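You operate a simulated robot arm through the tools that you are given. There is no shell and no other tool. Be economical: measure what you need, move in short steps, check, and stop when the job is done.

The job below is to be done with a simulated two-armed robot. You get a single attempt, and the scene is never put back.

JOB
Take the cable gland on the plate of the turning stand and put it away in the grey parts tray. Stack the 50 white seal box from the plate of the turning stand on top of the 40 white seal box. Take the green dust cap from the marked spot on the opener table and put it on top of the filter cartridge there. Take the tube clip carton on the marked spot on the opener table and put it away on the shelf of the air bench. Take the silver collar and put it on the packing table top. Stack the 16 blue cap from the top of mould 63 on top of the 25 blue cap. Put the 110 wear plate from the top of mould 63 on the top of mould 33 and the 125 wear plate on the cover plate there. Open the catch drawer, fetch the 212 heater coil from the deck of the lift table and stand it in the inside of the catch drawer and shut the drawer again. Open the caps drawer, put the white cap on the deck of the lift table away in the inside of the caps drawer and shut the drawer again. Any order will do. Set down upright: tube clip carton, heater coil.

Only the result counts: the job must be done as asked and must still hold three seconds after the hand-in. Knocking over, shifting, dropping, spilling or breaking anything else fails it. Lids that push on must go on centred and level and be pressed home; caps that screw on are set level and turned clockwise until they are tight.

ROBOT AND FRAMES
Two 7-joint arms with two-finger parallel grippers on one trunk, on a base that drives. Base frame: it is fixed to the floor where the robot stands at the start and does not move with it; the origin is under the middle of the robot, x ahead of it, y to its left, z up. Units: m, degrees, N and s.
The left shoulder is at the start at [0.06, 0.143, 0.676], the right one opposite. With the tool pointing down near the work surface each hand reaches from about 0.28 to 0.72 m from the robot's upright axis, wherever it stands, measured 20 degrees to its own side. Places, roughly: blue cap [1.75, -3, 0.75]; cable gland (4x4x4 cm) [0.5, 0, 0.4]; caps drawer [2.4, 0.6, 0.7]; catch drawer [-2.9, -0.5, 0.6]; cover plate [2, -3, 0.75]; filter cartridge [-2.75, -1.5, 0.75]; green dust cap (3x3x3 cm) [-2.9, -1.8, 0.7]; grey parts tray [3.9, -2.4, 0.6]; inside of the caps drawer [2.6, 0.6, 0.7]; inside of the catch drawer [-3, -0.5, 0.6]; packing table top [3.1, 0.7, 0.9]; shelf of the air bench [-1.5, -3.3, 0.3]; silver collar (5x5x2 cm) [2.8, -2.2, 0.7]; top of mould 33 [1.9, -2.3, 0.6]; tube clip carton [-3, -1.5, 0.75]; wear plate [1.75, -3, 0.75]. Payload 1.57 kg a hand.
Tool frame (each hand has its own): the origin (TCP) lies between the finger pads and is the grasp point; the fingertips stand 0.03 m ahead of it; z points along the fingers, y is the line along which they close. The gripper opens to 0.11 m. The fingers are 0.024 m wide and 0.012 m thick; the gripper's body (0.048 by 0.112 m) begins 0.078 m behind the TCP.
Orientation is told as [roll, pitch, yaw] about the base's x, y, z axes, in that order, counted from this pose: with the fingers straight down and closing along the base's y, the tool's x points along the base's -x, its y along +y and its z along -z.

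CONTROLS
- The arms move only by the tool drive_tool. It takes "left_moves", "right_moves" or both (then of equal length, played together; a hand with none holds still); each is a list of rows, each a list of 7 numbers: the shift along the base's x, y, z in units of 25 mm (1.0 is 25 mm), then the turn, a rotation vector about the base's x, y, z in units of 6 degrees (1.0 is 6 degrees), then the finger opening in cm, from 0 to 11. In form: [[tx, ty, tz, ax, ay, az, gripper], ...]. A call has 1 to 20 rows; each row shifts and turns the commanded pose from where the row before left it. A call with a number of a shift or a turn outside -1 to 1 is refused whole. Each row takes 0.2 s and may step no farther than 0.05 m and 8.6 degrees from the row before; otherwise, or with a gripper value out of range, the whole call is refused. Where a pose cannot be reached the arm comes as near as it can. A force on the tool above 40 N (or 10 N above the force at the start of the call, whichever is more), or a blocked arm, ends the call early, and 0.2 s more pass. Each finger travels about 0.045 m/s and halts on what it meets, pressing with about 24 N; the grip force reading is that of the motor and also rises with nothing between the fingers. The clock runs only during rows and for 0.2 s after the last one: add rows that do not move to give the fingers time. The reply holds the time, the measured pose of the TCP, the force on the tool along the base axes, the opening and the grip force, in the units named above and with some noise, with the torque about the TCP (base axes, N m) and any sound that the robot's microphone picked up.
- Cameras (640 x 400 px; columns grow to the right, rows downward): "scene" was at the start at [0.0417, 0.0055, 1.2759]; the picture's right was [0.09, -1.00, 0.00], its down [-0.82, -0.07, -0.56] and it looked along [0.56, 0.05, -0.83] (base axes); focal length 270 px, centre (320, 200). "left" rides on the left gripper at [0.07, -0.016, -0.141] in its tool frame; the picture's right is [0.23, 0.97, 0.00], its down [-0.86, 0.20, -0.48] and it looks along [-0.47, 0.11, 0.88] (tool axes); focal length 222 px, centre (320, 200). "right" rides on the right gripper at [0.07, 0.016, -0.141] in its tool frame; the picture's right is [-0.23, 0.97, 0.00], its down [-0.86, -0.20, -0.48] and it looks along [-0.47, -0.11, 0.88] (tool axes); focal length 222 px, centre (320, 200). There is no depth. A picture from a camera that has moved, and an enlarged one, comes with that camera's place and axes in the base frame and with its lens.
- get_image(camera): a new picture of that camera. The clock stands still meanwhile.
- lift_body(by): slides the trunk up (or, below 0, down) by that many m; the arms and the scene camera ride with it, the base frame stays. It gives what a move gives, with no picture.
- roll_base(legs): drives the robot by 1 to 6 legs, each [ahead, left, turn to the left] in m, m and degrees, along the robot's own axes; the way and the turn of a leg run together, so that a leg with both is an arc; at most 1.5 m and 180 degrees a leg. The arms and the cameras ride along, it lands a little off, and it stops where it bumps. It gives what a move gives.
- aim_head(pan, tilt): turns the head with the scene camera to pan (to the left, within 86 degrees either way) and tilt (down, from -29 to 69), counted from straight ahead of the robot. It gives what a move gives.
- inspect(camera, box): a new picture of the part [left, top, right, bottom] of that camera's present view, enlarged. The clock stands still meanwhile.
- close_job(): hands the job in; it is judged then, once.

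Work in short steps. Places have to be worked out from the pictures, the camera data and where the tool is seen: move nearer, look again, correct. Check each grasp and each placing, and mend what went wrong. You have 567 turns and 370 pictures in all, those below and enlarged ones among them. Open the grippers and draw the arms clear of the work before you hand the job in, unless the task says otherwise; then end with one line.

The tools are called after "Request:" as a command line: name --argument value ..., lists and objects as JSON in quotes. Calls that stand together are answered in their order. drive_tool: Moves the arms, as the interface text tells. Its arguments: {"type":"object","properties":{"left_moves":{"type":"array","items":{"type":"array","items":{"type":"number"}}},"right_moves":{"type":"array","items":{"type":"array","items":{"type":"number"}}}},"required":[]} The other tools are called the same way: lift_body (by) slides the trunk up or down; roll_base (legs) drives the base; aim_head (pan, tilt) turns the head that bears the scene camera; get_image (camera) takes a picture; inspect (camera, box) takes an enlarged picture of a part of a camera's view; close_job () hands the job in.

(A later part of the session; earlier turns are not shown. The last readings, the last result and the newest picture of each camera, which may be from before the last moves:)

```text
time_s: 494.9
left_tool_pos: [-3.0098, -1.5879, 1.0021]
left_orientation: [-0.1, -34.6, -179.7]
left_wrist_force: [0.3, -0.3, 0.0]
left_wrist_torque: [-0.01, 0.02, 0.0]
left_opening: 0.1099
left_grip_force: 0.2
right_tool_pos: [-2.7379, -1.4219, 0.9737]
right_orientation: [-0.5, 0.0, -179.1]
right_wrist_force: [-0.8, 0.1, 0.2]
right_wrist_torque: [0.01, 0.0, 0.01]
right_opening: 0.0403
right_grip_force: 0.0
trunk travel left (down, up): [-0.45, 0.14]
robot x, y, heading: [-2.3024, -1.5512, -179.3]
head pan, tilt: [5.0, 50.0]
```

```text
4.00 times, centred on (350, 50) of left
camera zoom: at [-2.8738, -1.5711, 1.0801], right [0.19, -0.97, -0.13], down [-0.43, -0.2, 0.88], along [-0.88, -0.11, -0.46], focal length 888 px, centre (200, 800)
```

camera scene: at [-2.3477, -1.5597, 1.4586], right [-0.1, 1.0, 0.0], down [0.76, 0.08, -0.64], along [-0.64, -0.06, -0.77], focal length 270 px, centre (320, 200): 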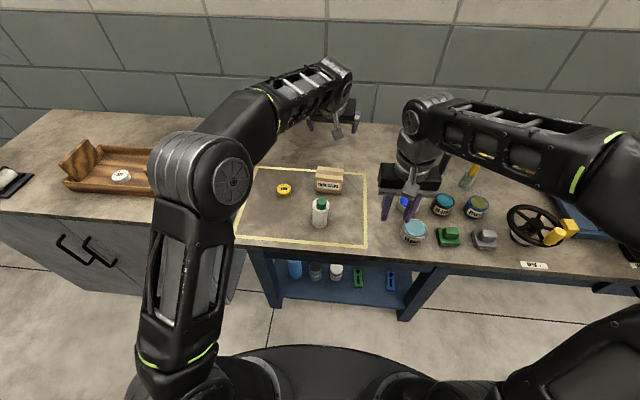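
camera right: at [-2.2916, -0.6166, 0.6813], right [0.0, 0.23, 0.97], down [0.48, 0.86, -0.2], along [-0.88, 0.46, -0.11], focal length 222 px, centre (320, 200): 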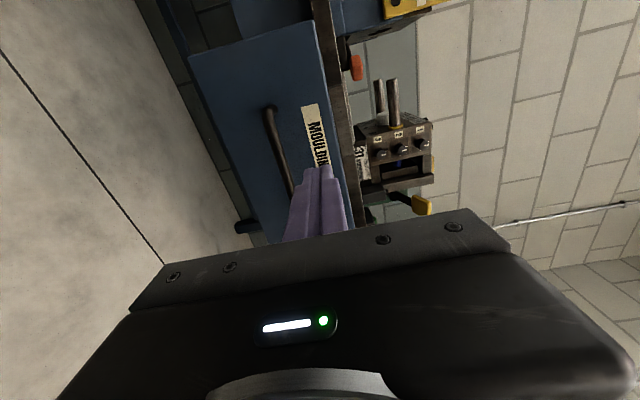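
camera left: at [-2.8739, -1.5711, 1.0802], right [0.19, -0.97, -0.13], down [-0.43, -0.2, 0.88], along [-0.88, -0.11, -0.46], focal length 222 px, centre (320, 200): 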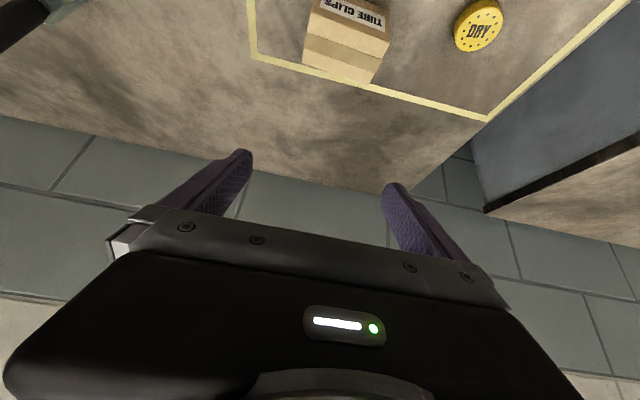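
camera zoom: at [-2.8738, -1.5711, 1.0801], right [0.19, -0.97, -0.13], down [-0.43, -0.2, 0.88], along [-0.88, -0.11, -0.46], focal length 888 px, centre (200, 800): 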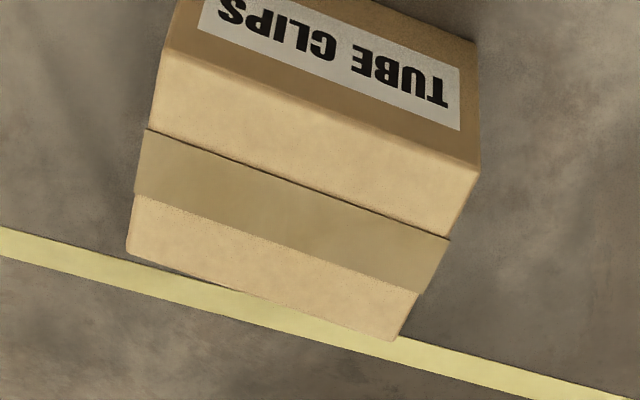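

The pitched hand's camera would hit the capped cartridge here. So I take the carton with the hand vertical first, set it at a free spot in front, and regrasp pitched there. Un-pitch now over the carton.

Request:
drive_tool --left_moves '[[0, 0, 0, 0, -0.97, 0, 11], [0, 0, 0, 0, -0.97, 0, 11], [0, 0, 0, 0, -0.97, 0, 11], [0, 0, 0, 0, -0.97, 0, 11], [-0.3, -0.1, 0, 0, -0.97, -0.2, 11], [-0.42, 0, 0, 0, -0.95, -0.2, 11], [0, 0, -1, 0, 0, 0, 11], [0, 0, -1, 0, 0, 0, 11], [0, 0, 0, 0, 0, 0, 11]]'

Request:
get_image --camera "left"

```text
time_s: 496.9
left_tool_pos: [-2.9701, -1.5982, 0.9357]
left_orientation: [0.0, -11.4, 179.6]
left_wrist_force: [0.5, 0.0, -1.1]
left_wrist_torque: [-0.01, -0.02, -0.02]
left_opening: 0.1098
left_grip_force: 0.1
left hand out of reach, approached as far as the arm can: row 3, 4, 5, 6
right_tool_pos: [-2.7375, -1.4226, 0.9729]
right_orientation: [-0.4, 0.1, -179.1]
right_wrist_force: [-0.3, 0.7, -0.3]
right_wrist_torque: [0.0, 0.01, 0.0]
right_opening: 0.0399
right_grip_force: 0.1
trunk travel left (down, up): [-0.45, 0.14]
robot x, y, heading: [-2.3009, -1.5526, -179.6]
head pan, tilt: [5.0, 50.0]
```

```text
192 pictures are left
camera left: at [-2.8738, -1.5817, 1.0617], right [0.22, -0.98, -0.04], down [-0.74, -0.19, 0.64], along [-0.63, -0.1, -0.77], focal length 222 px, centre (320, 200)
```

left: 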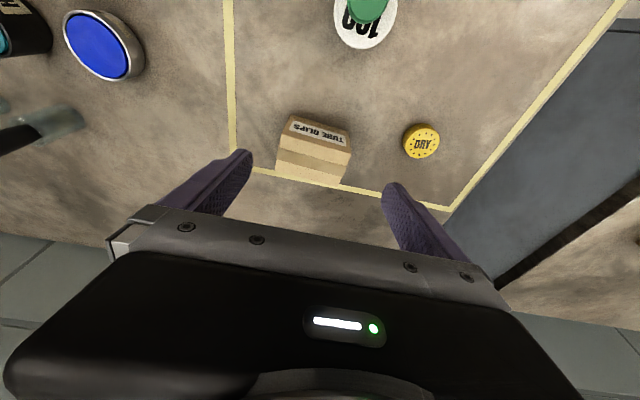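

Out of reach vertically; roll the base ahead 7 cm (still 5 cm short of the table), then level the hand.

Request:
roll_base --legs '[[0.07, 0, 0]]'

Request:
drive_tool --left_moves '[[0, 0, 0, 0, -0.95, -0.15, 11], [0, 0, 0, 0, -0.95, -0.2, 11], [0, 0, 0, 0, 0, 0, 11]]'

Request:
get_image --camera "left"

```text
time_s: 497.9
left_tool_pos: [-3.0399, -1.5995, 0.9344]
left_orientation: [0.0, -11.3, 179.7]
left_wrist_force: [-0.7, -0.5, -0.9]
left_wrist_torque: [0.0, 0.01, 0.0]
left_opening: 0.11
left_grip_force: 0.0
right_tool_pos: [-2.8056, -1.4237, 0.973]
right_orientation: [-0.3, 0.3, -179.1]
right_wrist_force: [-0.3, -0.1, 0.1]
right_wrist_torque: [-0.03, -0.06, 0.0]
right_opening: 0.0396
right_grip_force: 0.0
trunk travel left (down, up): [-0.45, 0.14]
robot x, y, heading: [-2.368, -1.552, -179.3]
head pan, tilt: [5.0, 50.0]
```

```text
time_s: 498.8
left_tool_pos: [-3.0392, -1.5996, 0.9345]
left_orientation: [-0.1, -8.5, 179.1]
left_wrist_force: [-0.1, 0.0, 0.3]
left_wrist_torque: [0.0, 0.01, 0.01]
left_opening: 0.1097
left_grip_force: 0.2
left hand out of reach, approached as far as the arm can: row 1, 2
right_tool_pos: [-2.8062, -1.4241, 0.9741]
right_orientation: [-0.4, 0.1, -179.2]
right_wrist_force: [0.1, -0.4, 0.1]
right_wrist_torque: [-0.02, 0.05, 0.0]
right_opening: 0.0401
right_grip_force: 0.3
trunk travel left (down, up): [-0.45, 0.14]
robot x, y, heading: [-2.3712, -1.5523, -179.4]
head pan, tilt: [5.0, 50.0]
```

```text
191 pictures are left
camera left: at [-2.9489, -1.5839, 1.0662], right [0.21, -0.98, -0.03], down [-0.78, -0.19, 0.6], along [-0.59, -0.1, -0.8], focal length 222 px, centre (320, 200)
```

left: 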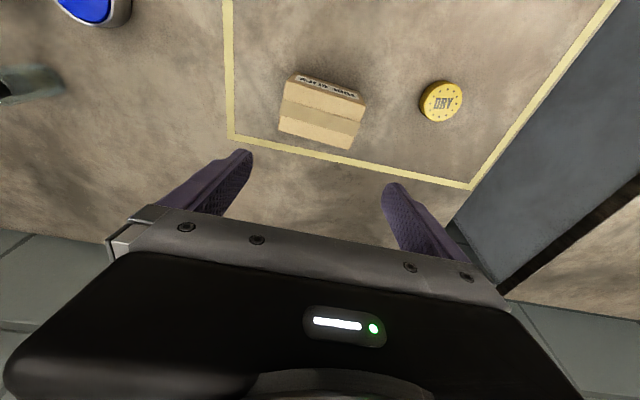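

Pull in 1 cm and level the rest.

Request:
drive_tool --left_moves '[[0.5, 0.1, -0.3, 0, 0, 0, 11], [0, 0.1, -0.5, 0, -0.7, -0.1, 11], [0, 0, -0.5, 0, -0.7, -0.1, 11], [0, 0, 0, 0, 0, 0, 11]]'

Request:
inspect --camera "left" --box '[200, 60, 440, 240]'

```text
time_s: 499.8
left_tool_pos: [-3.0251, -1.5942, 0.917]
left_orientation: [-0.1, -4.2, 178.6]
left_wrist_force: [-0.2, 0.3, -0.8]
left_wrist_torque: [0.01, 0.02, 0.02]
left_opening: 0.1098
left_grip_force: 0.1
left hand out of reach, approached as far as the arm can: row 3
right_tool_pos: [-2.8068, -1.4243, 0.9737]
right_orientation: [-0.4, 0.1, -179.0]
right_wrist_force: [0.5, 0.5, 0.3]
right_wrist_torque: [0.0, 0.01, -0.01]
right_opening: 0.0398
right_grip_force: 0.1
trunk travel left (down, up): [-0.45, 0.14]
robot x, y, heading: [-2.3713, -1.5549, -179.3]
head pan, tilt: [5.0, 50.0]
```

```text
2.22 times, centred on (320, 150) of left
camera zoom: at [-2.9452, -1.5796, 1.0536], right [0.2, -0.98, -0.02], down [-0.82, -0.18, 0.54], along [-0.53, -0.09, -0.84], focal length 494 px, centre (320, 311)
```

zoom: 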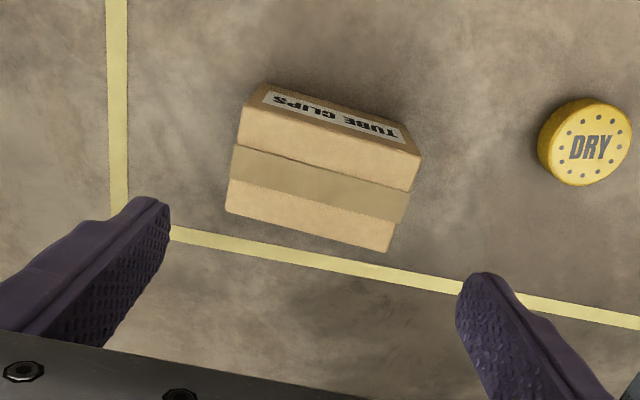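

Good alignment; fine-adjust y and yaw, then lower the trunk 0.08 (keeps reach).

Request:
drive_tool --left_moves '[[0, 0.12, -0.2, 0, 0, -0.25, 11], [0, 0, 0, 0, 0, 0, 11]]'

Request:
lift_body --by -0.07

Request:
inspect --camera "left" --box '[200, 60, 440, 240]'

```text
time_s: 500.4
left_tool_pos: [-3.0249, -1.5924, 0.9116]
left_orientation: [-0.1, -4.4, 177.0]
left_wrist_force: [-0.2, 0.1, 0.2]
left_wrist_torque: [0.01, 0.02, -0.02]
left_opening: 0.1101
left_grip_force: 0.0
right_tool_pos: [-2.8061, -1.4239, 0.9742]
right_orientation: [-0.4, 0.1, -179.1]
right_wrist_force: [0.4, -0.4, -0.3]
right_wrist_torque: [0.0, 0.0, 0.03]
right_opening: 0.0399
right_grip_force: 0.0
trunk travel left (down, up): [-0.45, 0.14]
robot x, y, heading: [-2.367, -1.5492, -179.2]
head pan, tilt: [5.0, 50.0]
```

```text
time_s: 501.4
left_tool_pos: [-3.0247, -1.5922, 0.8419]
left_orientation: [-0.1, -4.4, 177.2]
left_wrist_force: [0.8, 0.1, 0.3]
left_wrist_torque: [-0.02, 0.01, 0.0]
left_opening: 0.1097
left_grip_force: 0.2
right_tool_pos: [-2.807, -1.4234, 0.9039]
right_orientation: [-0.5, 0.1, -179.2]
right_wrist_force: [0.4, 0.1, -0.4]
right_wrist_torque: [-0.01, 0.02, -0.01]
right_opening: 0.0398
right_grip_force: 0.0
trunk travel left (down, up): [-0.38, 0.21]
robot x, y, heading: [-2.372, -1.552, -179.2]
head pan, tilt: [5.0, 50.0]
```

```text
2.22 times, centred on (320, 150) of left
camera zoom: at [-2.9451, -1.5792, 0.9784], right [0.18, -0.98, -0.02], down [-0.83, -0.16, 0.54], along [-0.54, -0.08, -0.84], focal length 494 px, centre (320, 311)
```

zoom: 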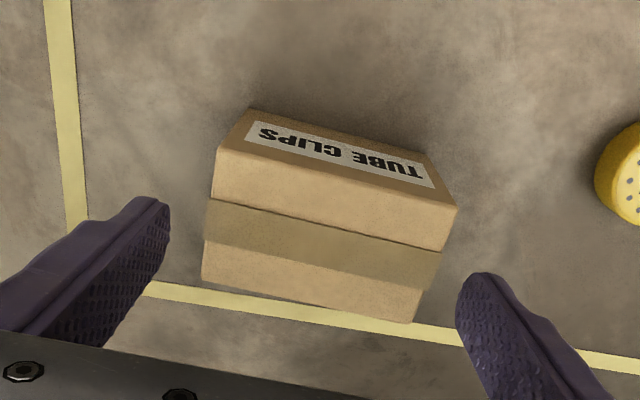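

Aligned. Descend to 0.766 slowly, then close.

Request:
drive_tool --left_moves '[[0, -0.02, -0.6, 0, 0, 0, 11], [0, 0, -0.6, 0, 0, 0, 11], [0, 0, -0.6, 0, 0, 0, 11], [0, 0, -0.6, 0, 0, 0, 11], [0, 0, -0.6, 0, 0, 0, 11], [0, 0, 0, 0, 0, 0, 11]]'

Request:
inspect --camera "left" --box '[200, 60, 440, 240]'

```text
time_s: 502.8
left_tool_pos: [-3.0253, -1.5921, 0.7654]
left_orientation: [0.0, -4.4, 177.2]
left_wrist_force: [-0.4, 0.2, -0.6]
left_wrist_torque: [-0.03, 0.04, -0.03]
left_opening: 0.1099
left_grip_force: 0.1
right_tool_pos: [-2.8054, -1.4225, 0.9028]
right_orientation: [-0.4, 0.1, -179.1]
right_wrist_force: [-0.6, -0.1, -0.9]
right_wrist_torque: [0.01, -0.01, -0.03]
right_opening: 0.0398
right_grip_force: 0.1
trunk travel left (down, up): [-0.38, 0.21]
robot x, y, heading: [-2.3727, -1.5508, -179.4]
head pan, tilt: [5.0, 50.0]
```

```text
2.22 times, centred on (320, 150) of left
camera zoom: at [-2.9447, -1.5802, 0.9028], right [0.18, -0.98, -0.02], down [-0.83, -0.16, 0.54], along [-0.54, -0.08, -0.84], focal length 494 px, centre (320, 311)
```

zoom: 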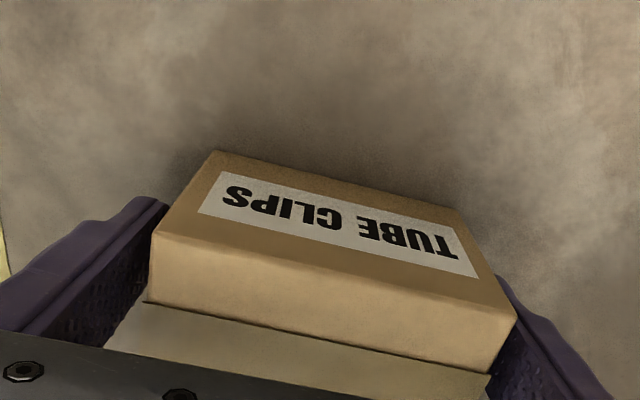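

Fingers straddle the carton. Close and lift a little.

Request:
drive_tool --left_moves '[[0, 0, 0, 0, 0, 0, 8], [0, 0, 0, 0, 0, 0, 8], [0, 0, 0, 0, 0, 0, 8], [0, 0, 0, 0, 0, 0, 8], [0, 0, 0.5, 0, 0, 0, 8], [0, 0, 1, 0, 0, 0, 8], [0, 0, 1, 0, 0, 0, 8], [0, 0, 1, 0, 0, 0, 8], [0, 0, 1, 0, 0, 0, 8], [0, 0, 1, 0, 0, 0, 8], [0, 0, 1, 0, 0, 0, 8], [0, 0, 0, 0, 0, 0, 8]]'

Request:
get_image --camera "left"

```text
time_s: 505.4
left_tool_pos: [-3.0244, -1.59, 0.8636]
left_orientation: [-0.2, -4.5, 177.2]
left_wrist_force: [0.4, 0.3, -2.7]
left_wrist_torque: [-0.01, 0.01, 0.01]
left_opening: 0.0949
left_grip_force: 24.0
left hand out of reach, approached as far as the arm can: row 9, 10, 11
right_tool_pos: [-2.8058, -1.4241, 0.9033]
right_orientation: [-0.3, 0.2, -179.1]
right_wrist_force: [0.0, -0.1, 0.8]
right_wrist_torque: [-0.04, 0.01, 0.0]
right_opening: 0.0401
right_grip_force: 0.0
trunk travel left (down, up): [-0.38, 0.21]
robot x, y, heading: [-2.3688, -1.5528, -179.1]
head pan, tilt: [5.0, 50.0]
```

```text
187 pictures are left
camera left: at [-2.9441, -1.5782, 0.9995], right [0.18, -0.98, -0.02], down [-0.82, -0.16, 0.54], along [-0.54, -0.08, -0.84], focal length 222 px, centre (320, 200)
```

left: 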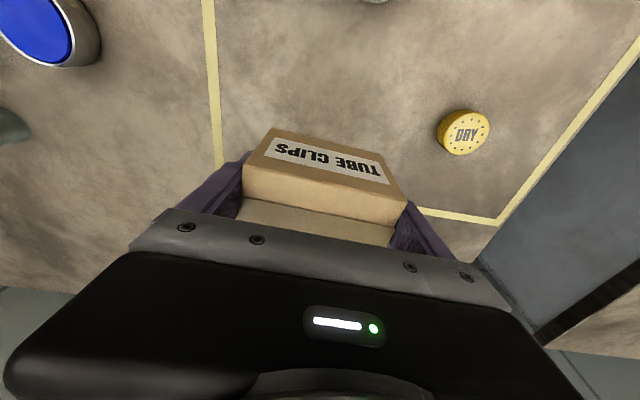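

Carton held (9.5 cm). Move it -y past the cartridge, then toward +x to the free spot (-2.87,-1.765), still raised.

Request:
drive_tool --left_moves '[[0.3, -0.6, 0.2, 0, 0, 0, 8], [0.3, -1, 0, 0, 0, 0, 8], [0, -1, 0, 0, 0, 0, 8], [0, -1, 0, 0, 0, 0, 8], [0, -1, 0, 0, 0, 0, 8], [0, -1, 0, 0, 0, 0, 8], [0, -1, 0, 0, 0, 0, 8], [1, -0.4, 0, 0, 0, 0, 8], [1, 0, 0, 0, 0, 0, 8], [1, 0, 0, 0, 0, 0, 8], [1, 0, 0, 0, 0, 0, 8], [1, 0, 0, 0, 0, 0, 8], [0.6, 0, 0, 0, 0, 0, 8], [0, 0, 0, 0, 0, 0, 8]]'

Request:
get_image --camera "left"

Request:
inspect --camera "scene" --box '[200, 130, 400, 270]'

```text
time_s: 508.4
left_tool_pos: [-2.8703, -1.7662, 0.8698]
left_orientation: [-0.1, -4.4, 177.2]
left_wrist_force: [0.4, -0.7, -2.8]
left_wrist_torque: [-0.01, 0.02, -0.02]
left_opening: 0.0948
left_grip_force: 23.7
right_tool_pos: [-2.8059, -1.4237, 0.9041]
right_orientation: [-0.4, 0.1, -179.1]
right_wrist_force: [-0.1, -0.8, -0.8]
right_wrist_torque: [0.02, 0.0, -0.02]
right_opening: 0.0401
right_grip_force: 0.2
trunk travel left (down, up): [-0.38, 0.21]
robot x, y, heading: [-2.3698, -1.552, -179.0]
head pan, tilt: [5.0, 50.0]
```

```text
186 pictures are left
camera left: at [-2.7892, -1.755, 1.0062], right [0.18, -0.98, -0.02], down [-0.83, -0.16, 0.54], along [-0.54, -0.08, -0.84], focal length 222 px, centre (320, 200)
```

left: 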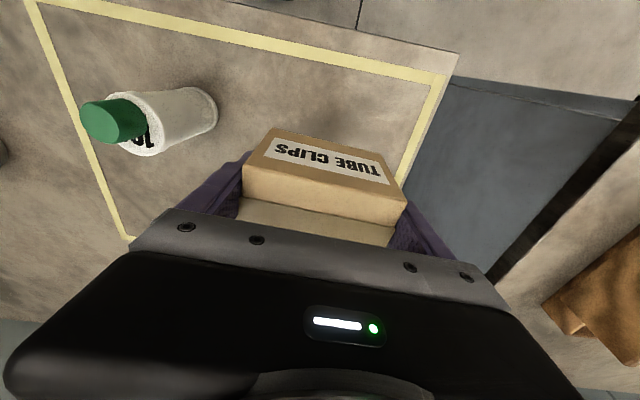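

```text
2.86 times, centred on (300, 200) of scene
camera zoom: at [-2.4166, -1.5606, 1.3885], right [-0.1, 1.0, 0.0], down [0.76, 0.08, -0.64], along [-0.64, -0.06, -0.77], focal length 773 px, centre (377, 200)
```

zoom: 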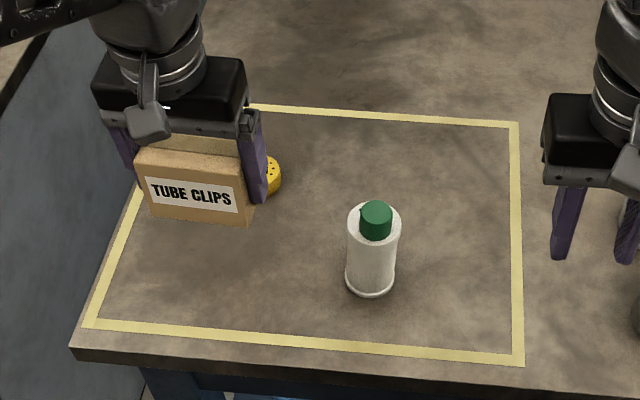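

Lower the carton onto the table here (shift +1.5 cm in y), to contact.

Request:
drive_tool --left_moves '[[0, 0.6, -0.8, 0, 0, 0, 8], [0, 0, -1, 0, 0, 0, 8], [0, 0, -1, 0, 0, 0, 8], [0, 0, -0.7, 0, 0, 0, 8], [0, 0, -0.3, 0, 0, 0, 8], [0, 0, -0.12, 0, 0, 0, 8], [0, 0, -0.1, 0, 0, 0, 8], [0, 0, -0.1, 0, 0, 0, 8], [0, 0, 0, 0, 0, 0, 8]]'

```text
time_s: 510.4
left_tool_pos: [-2.8681, -1.7523, 0.7663]
left_orientation: [-0.2, -4.4, 177.1]
left_wrist_force: [0.0, -0.1, 3.5]
left_wrist_torque: [-0.32, -0.02, -0.03]
left_opening: 0.0947
left_grip_force: 24.4
right_tool_pos: [-2.807, -1.4235, 0.9032]
right_orientation: [-0.3, 0.0, -179.1]
right_wrist_force: [1.3, -0.5, 0.2]
right_wrist_torque: [-0.01, -0.02, -0.02]
right_opening: 0.04
right_grip_force: 0.1
trunk travel left (down, up): [-0.38, 0.21]
robot x, y, heading: [-2.3687, -1.5551, -179.4]
head pan, tilt: [5.0, 50.0]
```

Carton is down. Open, and pitch the hand 31° in place around the TCP with the fingers straddling the carton.

Request:
drive_tool --left_moves '[[0, 0, 0, 0, 0, 0, 11], [0, 0, 0, 0, 0, 0, 11], [0, 0, 0, 0, 0, 0, 11], [0, 0, 0, 0.04, 0.85, 0, 11], [0, 0, 0, 0.04, 0.85, 0, 11], [0, 0, 0, 0.04, 0.85, 0, 11], [0, 0, 0, 0.04, 0.85, 0, 11], [0, 0, 0, 0.04, 0.85, 0, 11], [0, 0, 0, 0.04, 0.85, 0, 11], [0, 0, 0, 0, 0, 0, 11]]'

Request:
get_image --camera "left"

Request:
inspect --camera "scene" --box '[200, 130, 400, 270]'

```text
time_s: 512.6
left_tool_pos: [-2.8675, -1.7524, 0.7643]
left_orientation: [0.2, -33.2, 177.1]
left_wrist_force: [0.6, 0.0, -0.4]
left_wrist_torque: [-0.01, 0.03, -0.01]
left_opening: 0.1099
left_grip_force: 0.0
right_tool_pos: [-2.8051, -1.4246, 0.9037]
right_orientation: [-0.4, 0.1, -179.2]
right_wrist_force: [-0.7, 0.2, -0.1]
right_wrist_torque: [-0.04, 0.01, 0.02]
right_opening: 0.0401
right_grip_force: 0.0
trunk travel left (down, up): [-0.38, 0.21]
robot x, y, heading: [-2.3696, -1.5544, -179.5]
head pan, tilt: [5.0, 50.0]
```

```text
184 pictures are left
camera left: at [-2.7319, -1.7421, 0.8446], right [0.14, -0.98, -0.12], down [-0.46, -0.17, 0.87], along [-0.87, -0.07, -0.48], focal length 222 px, centre (320, 200)
```

left: 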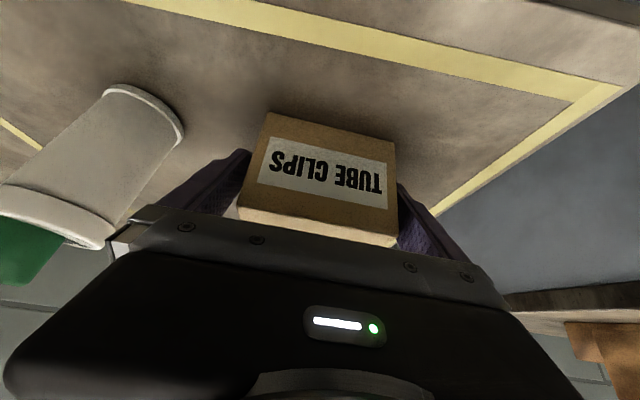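

```text
2.86 times, centred on (300, 200) of scene
camera zoom: at [-2.4164, -1.5602, 1.3885], right [-0.1, 1.0, 0.0], down [0.76, 0.08, -0.64], along [-0.64, -0.06, -0.77], focal length 773 px, centre (377, 200)
```

zoom: 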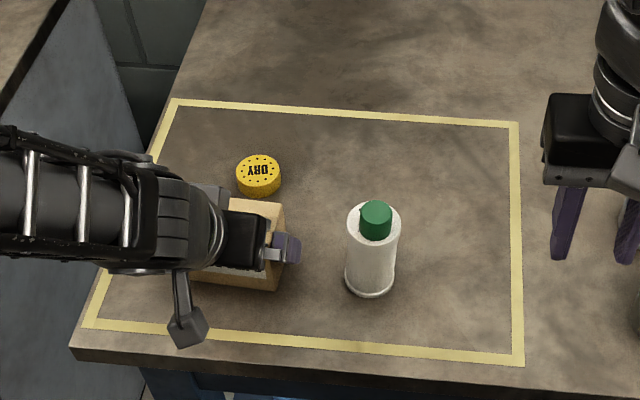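

Pitched 33° and straddling. Close and lift.

Request:
drive_tool --left_moves '[[0, 0, 0, 0, 0, 0, 8], [0, 0, 0, 0, 0, 0, 8], [0, 0, 0, 0, 0, 0, 8], [0, 0, 0, 0, 0, 0, 8], [0, 0, 0.4, 0, 0, 0, 8], [0, 0, 1, 0, 0, 0, 8], [0, 0, 1, 0, 0, 0, 8], [0, 0, 1, 0, 0, 0, 8], [0, 0, 1, 0, 0, 0, 8], [0, 0, 1, 0, 0, 0, 8], [0, 0, 0, 0, 0, 0, 8]]'

Request:
get_image --camera "left"

```text
time_s: 515.0
left_tool_pos: [-2.8709, -1.7501, 0.9006]
left_orientation: [-0.1, -34.9, 177.2]
left_wrist_force: [-0.5, -0.2, -1.9]
left_wrist_torque: [-0.01, -0.02, -0.01]
left_opening: 0.0946
left_grip_force: 24.3
right_tool_pos: [-2.8056, -1.4235, 0.9041]
right_orientation: [-0.4, 0.0, -179.1]
right_wrist_force: [0.2, 0.6, -0.6]
right_wrist_torque: [0.02, 0.0, -0.01]
right_opening: 0.0399
right_grip_force: 0.1
trunk travel left (down, up): [-0.38, 0.21]
robot x, y, heading: [-2.3712, -1.5508, -179.4]
head pan, tilt: [5.0, 50.0]
```

```text
182 pictures are left
camera left: at [-2.7328, -1.7409, 0.9768], right [0.14, -0.98, -0.13], down [-0.44, -0.18, 0.88], along [-0.89, -0.06, -0.45], focal length 222 px, centre (320, 200)
```

left: 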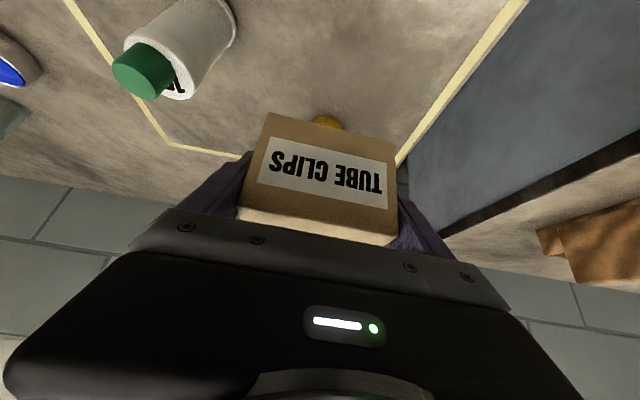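

Carton is held pitched. Raise the trunk 0.2, turn left 90° to face south, and look down the corridor.

Request:
lift_body --by 0.2

Request:
roll_base --legs '[[-0.06, 0, 0], [0, 0, 89.4]]'

Request:
aim_head --pan 5 --tilt 35

Request:
get_image --camera "scene"

```text
time_s: 517.2
left_tool_pos: [-2.8718, -1.7501, 1.0997]
left_orientation: [0.1, -35.1, 177.1]
left_wrist_force: [-1.0, -0.6, -2.2]
left_wrist_torque: [-0.02, 0.0, 0.02]
left_opening: 0.0947
left_grip_force: 23.8
right_tool_pos: [-2.8057, -1.4236, 1.1045]
right_orientation: [-0.5, 0.1, -179.0]
right_wrist_force: [-0.3, 0.0, 1.1]
right_wrist_torque: [-0.03, -0.04, 0.03]
right_opening: 0.04
right_grip_force: 0.0
trunk travel left (down, up): [-0.58, 0.01]
robot x, y, heading: [-2.3659, -1.5545, -179.1]
head pan, tilt: [5.0, 50.0]
```

```text
time_s: 521.8
left_tool_pos: [-2.149, -2.0647, 1.1]
left_orientation: [0.0, -35.0, -97.0]
left_wrist_force: [-0.1, 0.0, -2.3]
left_wrist_torque: [0.04, -0.01, 0.01]
left_opening: 0.0949
left_grip_force: 24.2
right_tool_pos: [-2.47, -1.9767, 1.1032]
right_orientation: [-0.4, 0.2, -93.2]
right_wrist_force: [0.2, 1.3, 0.3]
right_wrist_torque: [-0.01, -0.02, 0.02]
right_opening: 0.0401
right_grip_force: 0.0
trunk travel left (down, up): [-0.58, 0.01]
robot x, y, heading: [-2.3128, -1.5519, -93.6]
head pan, tilt: [5.0, 50.0]
```

```text
time_s: 522.6
left_tool_pos: [-2.1499, -2.0656, 1.0995]
left_orientation: [0.0, -35.1, -97.1]
left_wrist_force: [0.5, 0.5, -1.5]
left_wrist_torque: [0.03, -0.04, 0.02]
left_opening: 0.0947
left_grip_force: 24.2
right_tool_pos: [-2.4697, -1.9773, 1.1031]
right_orientation: [-0.4, 0.1, -93.2]
right_wrist_force: [0.3, 0.6, -0.4]
right_wrist_torque: [0.02, 0.0, 0.01]
right_opening: 0.0402
right_grip_force: 0.0
trunk travel left (down, up): [-0.58, 0.01]
robot x, y, heading: [-2.3106, -1.5527, -93.5]
head pan, tilt: [5.0, 35.0]
```

```text
181 pictures are left
camera scene: at [-2.3067, -1.6109, 1.6102], right [-1.0, -0.03, 0.0], down [-0.02, 0.57, -0.82], along [0.02, -0.82, -0.57], focal length 270 px, centre (320, 200)
```

scene: 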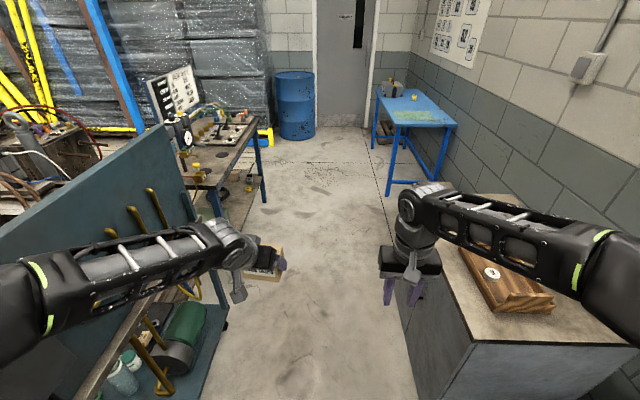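

Corridor seen. Draw the left hand 8 cm west, straighten, shift slightly west and drive south to y≈-3.3.

Request:
drive_tool --left_moves '[[-0.8, 0, 0, 0, 0, 0, 8], [-0.8, 0, 0, 0, 0, 0, 8], [-0.8, 0, 0, 0, 0, 0, 8], [-0.8, 0, 0, 0, 0, 0, 8]]'

Request:
roll_base --legs '[[0, -0.05, 3.5], [0.9, 0, 0]]'

Request:
get_image --camera "scene"

```text
time_s: 523.6
left_tool_pos: [-2.2319, -2.0631, 1.101]
left_orientation: [0.0, -34.9, -97.0]
left_wrist_force: [-0.4, -0.8, -2.5]
left_wrist_torque: [0.03, -0.04, 0.0]
left_opening: 0.0947
left_grip_force: 23.9
right_tool_pos: [-2.4719, -1.9772, 1.1037]
right_orientation: [-0.4, 0.1, -93.2]
right_wrist_force: [-0.9, -1.3, 0.2]
right_wrist_torque: [0.01, -0.02, 0.0]
right_opening: 0.0399
right_grip_force: 0.2
trunk travel left (down, up): [-0.58, 0.01]
robot x, y, heading: [-2.3092, -1.5525, -93.2]
head pan, tilt: [5.0, 35.0]
```

```text
time_s: 529.1
left_tool_pos: [-2.2737, -3.0123, 1.1003]
left_orientation: [0.0, -35.0, -94.8]
left_wrist_force: [0.0, 0.1, -2.3]
left_wrist_torque: [0.04, 0.0, 0.03]
left_opening: 0.0948
left_grip_force: 23.5
right_tool_pos: [-2.5176, -2.9346, 1.1044]
right_orientation: [-0.4, 0.2, -91.1]
right_wrist_force: [0.5, -0.1, -0.6]
right_wrist_torque: [0.01, -0.04, 0.0]
right_opening: 0.0399
right_grip_force: 0.0
trunk travel left (down, up): [-0.58, 0.01]
robot x, y, heading: [-2.3728, -2.5031, -91.1]
head pan, tilt: [5.0, 35.0]
```

```text
180 pictures are left
camera scene: at [-2.3665, -2.5616, 1.6102], right [-1.0, -0.07, 0.0], down [-0.04, 0.57, -0.82], along [0.05, -0.82, -0.57], focal length 270 px, centre (320, 200)
```

scene: 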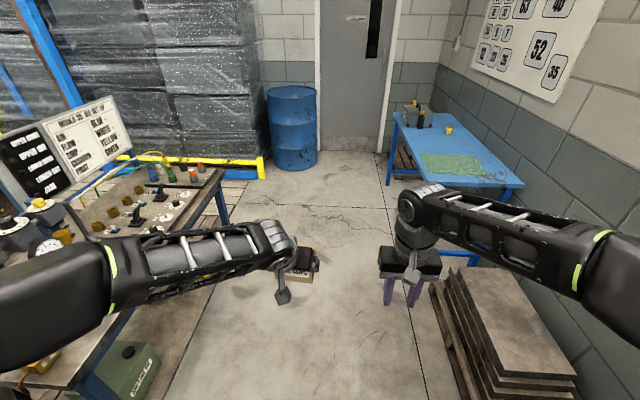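

Free shelf space around y≈-3.3 between the green box and the far items. Drive ahead 0.88, turn left to face the air bench.

Request:
roll_base --legs '[[0.88, 0, 0], [0, 0, 91]]'

Request:
aim_head --pan 0 --tilt 40

Request:
get_image --camera "scene"

```text
time_s: 537.8
left_tool_pos: [-1.8876, -3.2553, 1.1015]
left_orientation: [0.0, -34.9, -0.7]
left_wrist_force: [0.0, 0.7, -2.2]
left_wrist_torque: [-0.01, 0.05, 0.03]
left_opening: 0.0951
left_grip_force: 23.8
right_tool_pos: [-1.9483, -3.502, 1.1031]
right_orientation: [-0.4, 0.0, 3.2]
right_wrist_force: [0.3, 0.1, -0.5]
right_wrist_torque: [0.04, -0.03, 0.01]
right_opening: 0.0402
right_grip_force: 0.0
trunk travel left (down, up): [-0.58, 0.01]
robot x, y, heading: [-2.388, -3.3937, 2.9]
head pan, tilt: [5.0, 35.0]
```

```text
time_s: 538.4
left_tool_pos: [-1.8881, -3.2547, 1.0995]
left_orientation: [0.0, -34.9, -0.6]
left_wrist_force: [0.1, 0.2, -2.2]
left_wrist_torque: [-0.02, 0.03, 0.03]
left_opening: 0.0947
left_grip_force: 24.3
right_tool_pos: [-1.9475, -3.5029, 1.1036]
right_orientation: [-0.5, 0.2, 3.3]
right_wrist_force: [-0.5, -0.5, 0.0]
right_wrist_torque: [-0.02, 0.03, 0.0]
right_opening: 0.0401
right_grip_force: 0.0
trunk travel left (down, up): [-0.58, 0.01]
robot x, y, heading: [-2.3865, -3.3915, 3.1]
head pan, tilt: [0.0, 40.0]
```

```text
179 pictures are left
camera scene: at [-2.333, -3.3892, 1.6027], right [0.05, -1.0, 0.0], down [-0.64, -0.03, -0.77], along [0.77, 0.04, -0.64], focal length 270 px, centre (320, 200)
```

scene: 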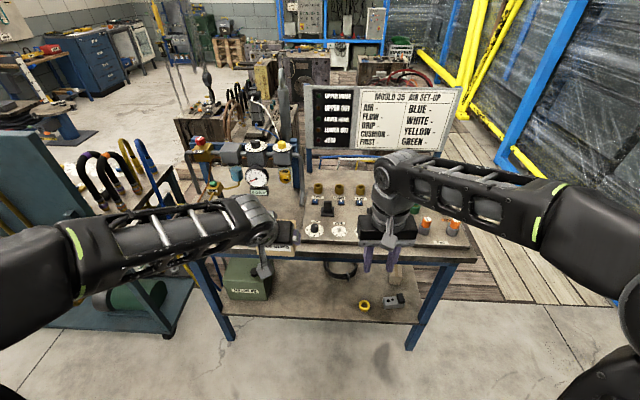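

Retract the right hand outward, then lower the trunk 0.55 m in front of the bench.

Request:
drive_tool --right_moves '[[-0.9, -0.5, 0, 0, 0, 0, 4], [-0.9, -0.5, 0, 0, 0, 0, 4], [-0.9, -0.5, 0, 0, 0, 0, 4], [-0.9, -0.5, 0, 0, 0, 0, 4], [-0.5, -0.5, 0, 0, 0, 0, 4]]'

Request:
lift_body --by -0.55

Request:
get_image --camera "scene"

Request:
get_image --camera "left"

```text
time_s: 539.6
left_tool_pos: [-1.8886, -3.2556, 1.101]
left_orientation: [-0.1, -35.0, -0.6]
left_wrist_force: [0.1, -0.4, -2.5]
left_wrist_torque: [0.03, 0.01, -0.03]
left_opening: 0.0946
left_grip_force: 24.2
right_tool_pos: [-2.0522, -3.5639, 1.1027]
right_orientation: [-0.5, 0.2, 3.2]
right_wrist_force: [-0.3, 0.3, 0.2]
right_wrist_torque: [-0.01, -0.05, -0.01]
right_opening: 0.0398
right_grip_force: 0.1
trunk travel left (down, up): [-0.58, 0.01]
robot x, y, heading: [-2.3877, -3.3919, 3.3]
head pan, tilt: [0.0, 40.0]
```

```text
refused: -0.55 is not a number from -0.4 to 0.4
```

```text
178 pictures are left
camera scene: at [-2.3336, -3.3895, 1.6027], right [0.05, -1.0, 0.0], down [-0.64, -0.03, -0.77], along [0.77, 0.04, -0.64], focal length 270 px, centre (320, 200)
```

scene: 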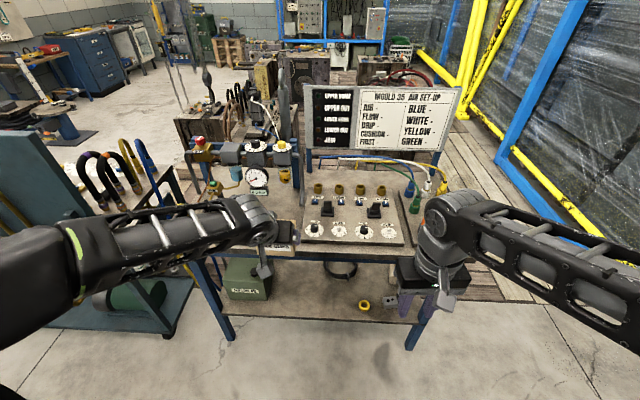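

```text
177 pictures are left
camera left: at [-2.0272, -3.2695, 1.1774], right [-0.18, 0.98, -0.13], down [0.43, 0.19, 0.88], along [0.89, 0.1, -0.45], focal length 222 px, centre (320, 200)
```

left: 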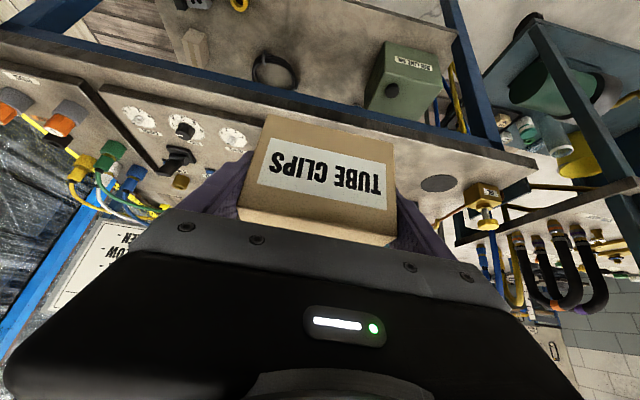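

Request:
lift_body --by -0.4

Request:
get_image --camera "scene"

Request:
get_image --camera "left"

```text
time_s: 543.4
left_tool_pos: [-1.8892, -3.255, 0.7007]
left_orientation: [0.0, -35.0, -0.6]
left_wrist_force: [-0.9, -1.3, -3.1]
left_wrist_torque: [0.0, 0.01, 0.04]
left_opening: 0.0947
left_grip_force: 24.2
right_tool_pos: [-2.0505, -3.5646, 0.7018]
right_orientation: [-0.4, 0.1, 3.2]
right_wrist_force: [0.3, 0.1, -1.3]
right_wrist_torque: [-0.01, -0.02, 0.02]
right_opening: 0.0401
right_grip_force: 0.1
trunk travel left (down, up): [-0.18, 0.41]
robot x, y, heading: [-2.3892, -3.3885, 2.9]
head pan, tilt: [0.0, 40.0]
```

```text
176 pictures are left
camera scene: at [-2.3331, -3.3892, 1.2027], right [0.05, -1.0, 0.0], down [-0.64, -0.03, -0.77], along [0.76, 0.04, -0.64], focal length 270 px, centre (320, 200)
```

scene: 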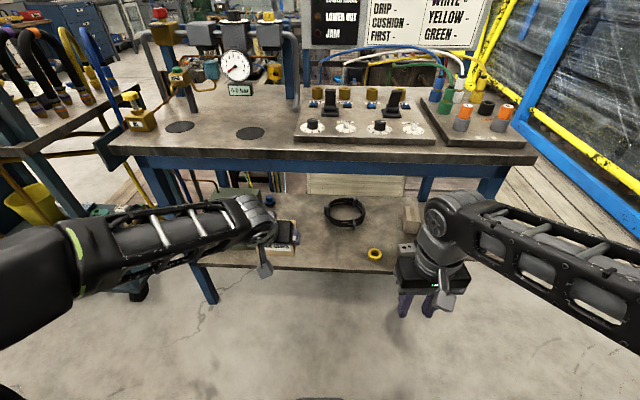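

```text
175 pictures are left
camera left: at [-2.0269, -3.2694, 0.7773], right [-0.18, 0.98, -0.13], down [0.43, 0.19, 0.88], along [0.89, 0.1, -0.45], focal length 222 px, centre (320, 200)
```

left: 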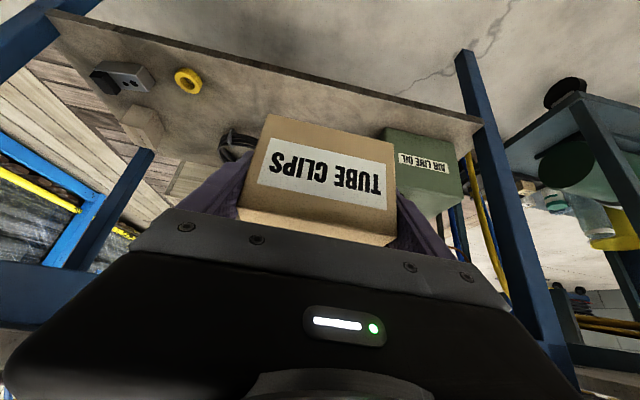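

Shelf is at z≈0.31, front edge x≈-1.71. Lower the trunk 0.17 more and bring the carton down to TCP z≈0.42 in front of the bench.

Request:
lift_body --by -0.17

Request:
drive_tool --left_moves '[[0, -0.15, -0.9, 0, 0, 0, 8], [0, -0.15, -0.9, 0, 0, 0, 8], [0, -0.15, -0.9, 0, 0, 0, 8], [0, -0.15, -0.9, 0, 0, 0, 8], [0, 0, -0.9, 0, 0, 0, 8], [0, 0, 0, 0, 0, 0, 8]]'

Request:
get_image --camera "left"

Request:
get_image --camera "scene"

```text
time_s: 545.4
left_tool_pos: [-1.8886, -3.2547, 0.5296]
left_orientation: [0.0, -35.1, -0.7]
left_wrist_force: [0.0, 0.0, -2.0]
left_wrist_torque: [0.02, -0.02, 0.02]
left_opening: 0.0946
left_grip_force: 24.0
right_tool_pos: [-2.0511, -3.5635, 0.5329]
right_orientation: [-0.4, 0.1, 3.2]
right_wrist_force: [-1.1, 0.5, -0.2]
right_wrist_torque: [0.03, 0.01, 0.0]
right_opening: 0.04
right_grip_force: 0.1
trunk travel left (down, up): [-0.01, 0.58]
robot x, y, heading: [-2.3894, -3.3913, 2.6]
head pan, tilt: [0.0, 40.0]
```

```text
time_s: 546.8
left_tool_pos: [-1.8888, -3.2704, 0.4141]
left_orientation: [0.0, -34.9, -0.6]
left_wrist_force: [-0.9, -0.7, -2.3]
left_wrist_torque: [0.01, 0.01, 0.01]
left_opening: 0.0949
left_grip_force: 24.5
right_tool_pos: [-2.0511, -3.5651, 0.5331]
right_orientation: [-0.4, 0.1, 3.2]
right_wrist_force: [-0.7, 0.2, -0.5]
right_wrist_torque: [0.01, 0.0, 0.01]
right_opening: 0.0401
right_grip_force: 0.1
trunk travel left (down, up): [-0.01, 0.58]
robot x, y, heading: [-2.3871, -3.3919, 3.2]
head pan, tilt: [0.0, 40.0]
```

```text
174 pictures are left
camera left: at [-2.0277, -3.2855, 0.4916], right [-0.17, 0.98, -0.13], down [0.43, 0.19, 0.88], along [0.89, 0.1, -0.45], focal length 222 px, centre (320, 200)
```

left: 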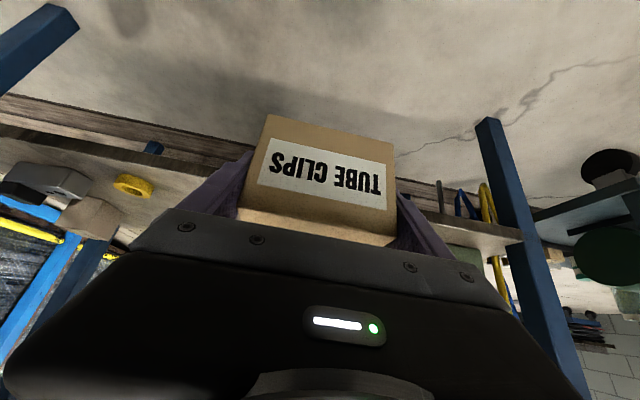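

```text
173 pictures are left
camera scene: at [-2.3331, -3.3892, 1.0327], right [0.05, -1.0, 0.0], down [-0.64, -0.03, -0.77], along [0.76, 0.04, -0.64], focal length 270 px, centre (320, 200)
```

scene: 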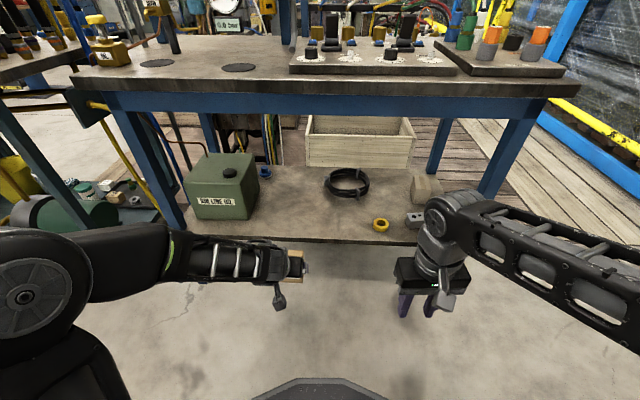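

Clear view: free shelf area between the green box and the coil. Roll ahead 0.25 with the carton 5 cm above shelf level.

Request:
roll_base --legs '[[0.25, 0, 0]]'

Request:
get_image --camera "scene"

Request:
get_image --camera "left"

```text
time_s: 548.6
left_tool_pos: [-1.6397, -3.2599, 0.4148]
left_orientation: [-0.1, -34.9, -0.8]
left_wrist_force: [0.6, 0.6, -2.4]
left_wrist_torque: [0.01, 0.02, -0.04]
left_opening: 0.0949
left_grip_force: 24.2
right_tool_pos: [-1.8037, -3.5541, 0.533]
right_orientation: [-0.4, 0.1, 3.0]
right_wrist_force: [0.0, 0.2, -0.3]
right_wrist_torque: [0.01, -0.01, -0.01]
right_opening: 0.0402
right_grip_force: 0.0
trunk travel left (down, up): [-0.01, 0.58]
robot x, y, heading: [-2.1411, -3.3803, 2.7]
head pan, tilt: [0.0, 40.0]
```

```text
172 pictures are left
camera scene: at [-2.0852, -3.3771, 1.0327], right [0.05, -1.0, 0.0], down [-0.64, -0.03, -0.77], along [0.77, 0.04, -0.64], focal length 270 px, centre (320, 200)
```

scene: 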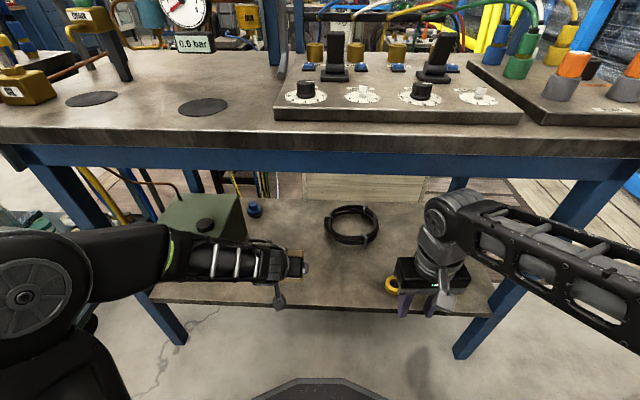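

```text
171 pictures are left
camera left: at [-1.7793, -3.2745, 0.492], right [-0.17, 0.98, -0.13], down [0.43, 0.19, 0.88], along [0.89, 0.1, -0.45], focal length 222 px, centre (320, 200)
```

left: 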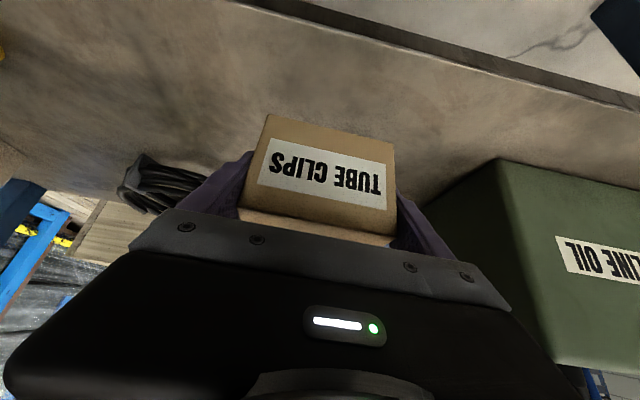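

Good. Shift slightly (+1 cm x, -1.5 cm y), correct the pitch 1.5°, and lower to just above contact.

Request:
drive_tool --left_moves '[[0.4, -0.3, -0.3, 0, 0.12, 0, 8], [0.1, -0.3, -0.4, 0, 0.12, 0, 8], [0, 0, -0.4, 0, 0, 0, 8], [0, 0, -0.3, 0, 0, 0, 8], [0, 0, -0.2, 0, 0, 0, 8], [0, 0, -0.15, 0, 0, 0, 8], [0, 0, 0, 0, 0, 0, 8]]'

Request:
inspect --camera "scene" --box '[140, 180, 400, 340]'

```text
time_s: 550.2
left_tool_pos: [-1.628, -3.2758, 0.3717]
left_orientation: [-0.1, -33.5, -0.8]
left_wrist_force: [0.6, 0.7, -2.6]
left_wrist_torque: [0.01, 0.03, -0.05]
left_opening: 0.0947
left_grip_force: 24.3
right_tool_pos: [-1.8034, -3.5537, 0.5321]
right_orientation: [-0.4, 0.2, 2.9]
right_wrist_force: [0.5, 0.2, 0.7]
right_wrist_torque: [0.01, 0.01, 0.03]
right_opening: 0.0401
right_grip_force: 0.1
trunk travel left (down, up): [-0.01, 0.58]
robot x, y, heading: [-2.14, -3.3786, 2.6]
head pan, tilt: [0.0, 40.0]
```

```text
2.46 times, centred on (270, 260) of scene
camera zoom: at [-2.0852, -3.3771, 1.0327], right [0.05, -1.0, 0.0], down [-0.64, -0.03, -0.77], along [0.77, 0.04, -0.64], focal length 666 px, centre (443, 52)
```

zoom: 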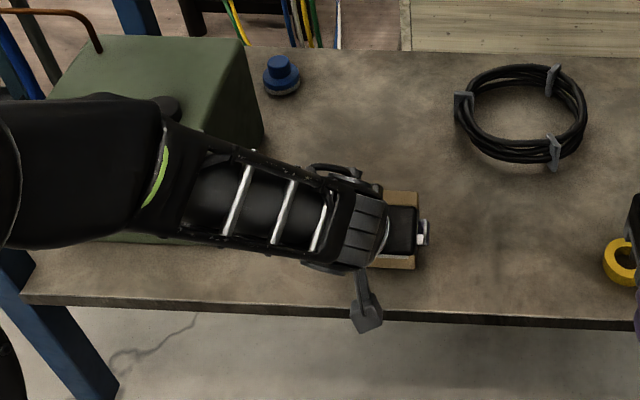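

Lower in 2 mm steps to contact.

Request:
drive_tool --left_moves '[[0, 0, -0.1, 0, 0, 0, 8], [0, 0, -0.1, 0, 0, 0, 8], [0, 0, -0.1, 0, 0, 0, 8], [0, 0, 0, 0, 0, 0, 8]]'

```text
time_s: 551.2
left_tool_pos: [-1.6266, -3.2763, 0.3651]
left_orientation: [0.0, -33.8, -0.9]
left_wrist_force: [2.9, 1.2, 24.9]
left_wrist_torque: [-0.04, -0.01, -0.05]
left_opening: 0.0948
left_grip_force: 23.9
right_tool_pos: [-1.805, -3.5541, 0.5334]
right_orientation: [-0.4, 0.1, 3.0]
right_wrist_force: [-0.4, 0.1, -0.8]
right_wrist_torque: [-0.01, -0.01, 0.03]
right_opening: 0.0403
right_grip_force: 0.0
trunk travel left (down, up): [-0.01, 0.58]
robot x, y, heading: [-2.1406, -3.3779, 2.5]
head pan, tilt: [0.0, 40.0]
```

Contact (25 N, flat). Relieve slightly, open fully, and retreat along the tool axis.

Request:
drive_tool --left_moves '[[0, 0, 0.08, 0, 0, 0, 8], [0, 0, 0, 0, 0, 0, 11], [0, 0, 0, 0, 0, 0, 11], [0, 0, 0, 0, 0, 0, 11], [0, 0, 0, 0, 0, 0, 11], [-0.5, 0, 0.72, 0, 0, 0, 11], [-0.57, 0, 0.82, 0, 0, 0, 11], [-0.57, 0, 0.82, 0, 0, 0, 11], [-0.6, 0, 0.6, 0, 0, 0, 11], [-0.9, 0, 0.3, 0, 0, 0, 11], [-0.9, 0, 0, 0, 0, 0, 11], [-0.9, 0, 0, 0, 0, 0, 11], [0, 0, 0, 0, 0, 0, 11]]'

Request:
get_image --camera "left"

Request:
get_image --camera "scene"

```text
time_s: 554.0
left_tool_pos: [-1.7433, -3.2824, 0.4526]
left_orientation: [-0.1, -33.5, -0.8]
left_wrist_force: [0.3, -0.3, 0.3]
left_wrist_torque: [0.0, -0.02, 0.0]
left_opening: 0.11
left_grip_force: 0.1
left hand out of reach, approached as far as the arm can: row 12
right_tool_pos: [-1.8044, -3.5543, 0.5318]
right_orientation: [-0.5, 0.1, 3.0]
right_wrist_force: [-1.0, 1.0, -0.7]
right_wrist_torque: [0.01, 0.03, 0.03]
right_opening: 0.0402
right_grip_force: 0.0
trunk travel left (down, up): [-0.01, 0.58]
robot x, y, heading: [-2.1412, -3.3798, 2.7]
head pan, tilt: [0.0, 40.0]
```

```text
169 pictures are left
camera left: at [-1.8799, -3.2957, 0.5331], right [-0.18, 0.98, -0.12], down [0.45, 0.19, 0.87], along [0.87, 0.1, -0.48], focal length 222 px, centre (320, 200)
```

left: 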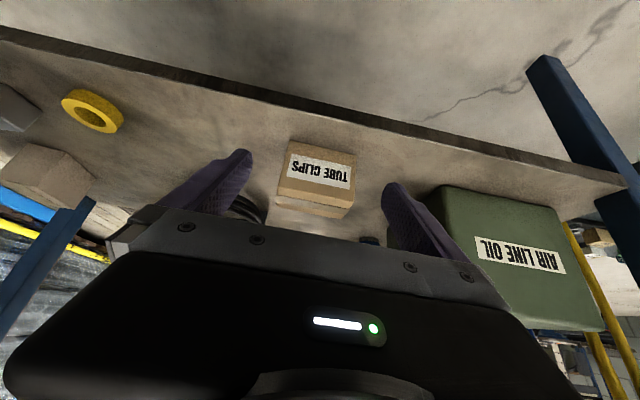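

```text
168 pictures are left
camera scene: at [-2.0853, -3.3772, 1.0327], right [0.05, -1.0, 0.0], down [-0.64, -0.03, -0.77], along [0.77, 0.04, -0.64], focal length 270 px, centre (320, 200)
```

scene: 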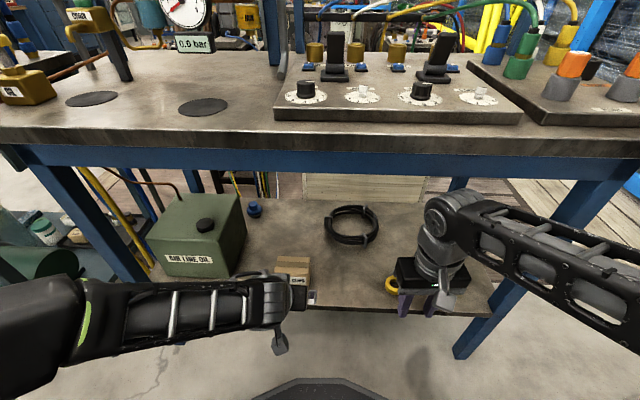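

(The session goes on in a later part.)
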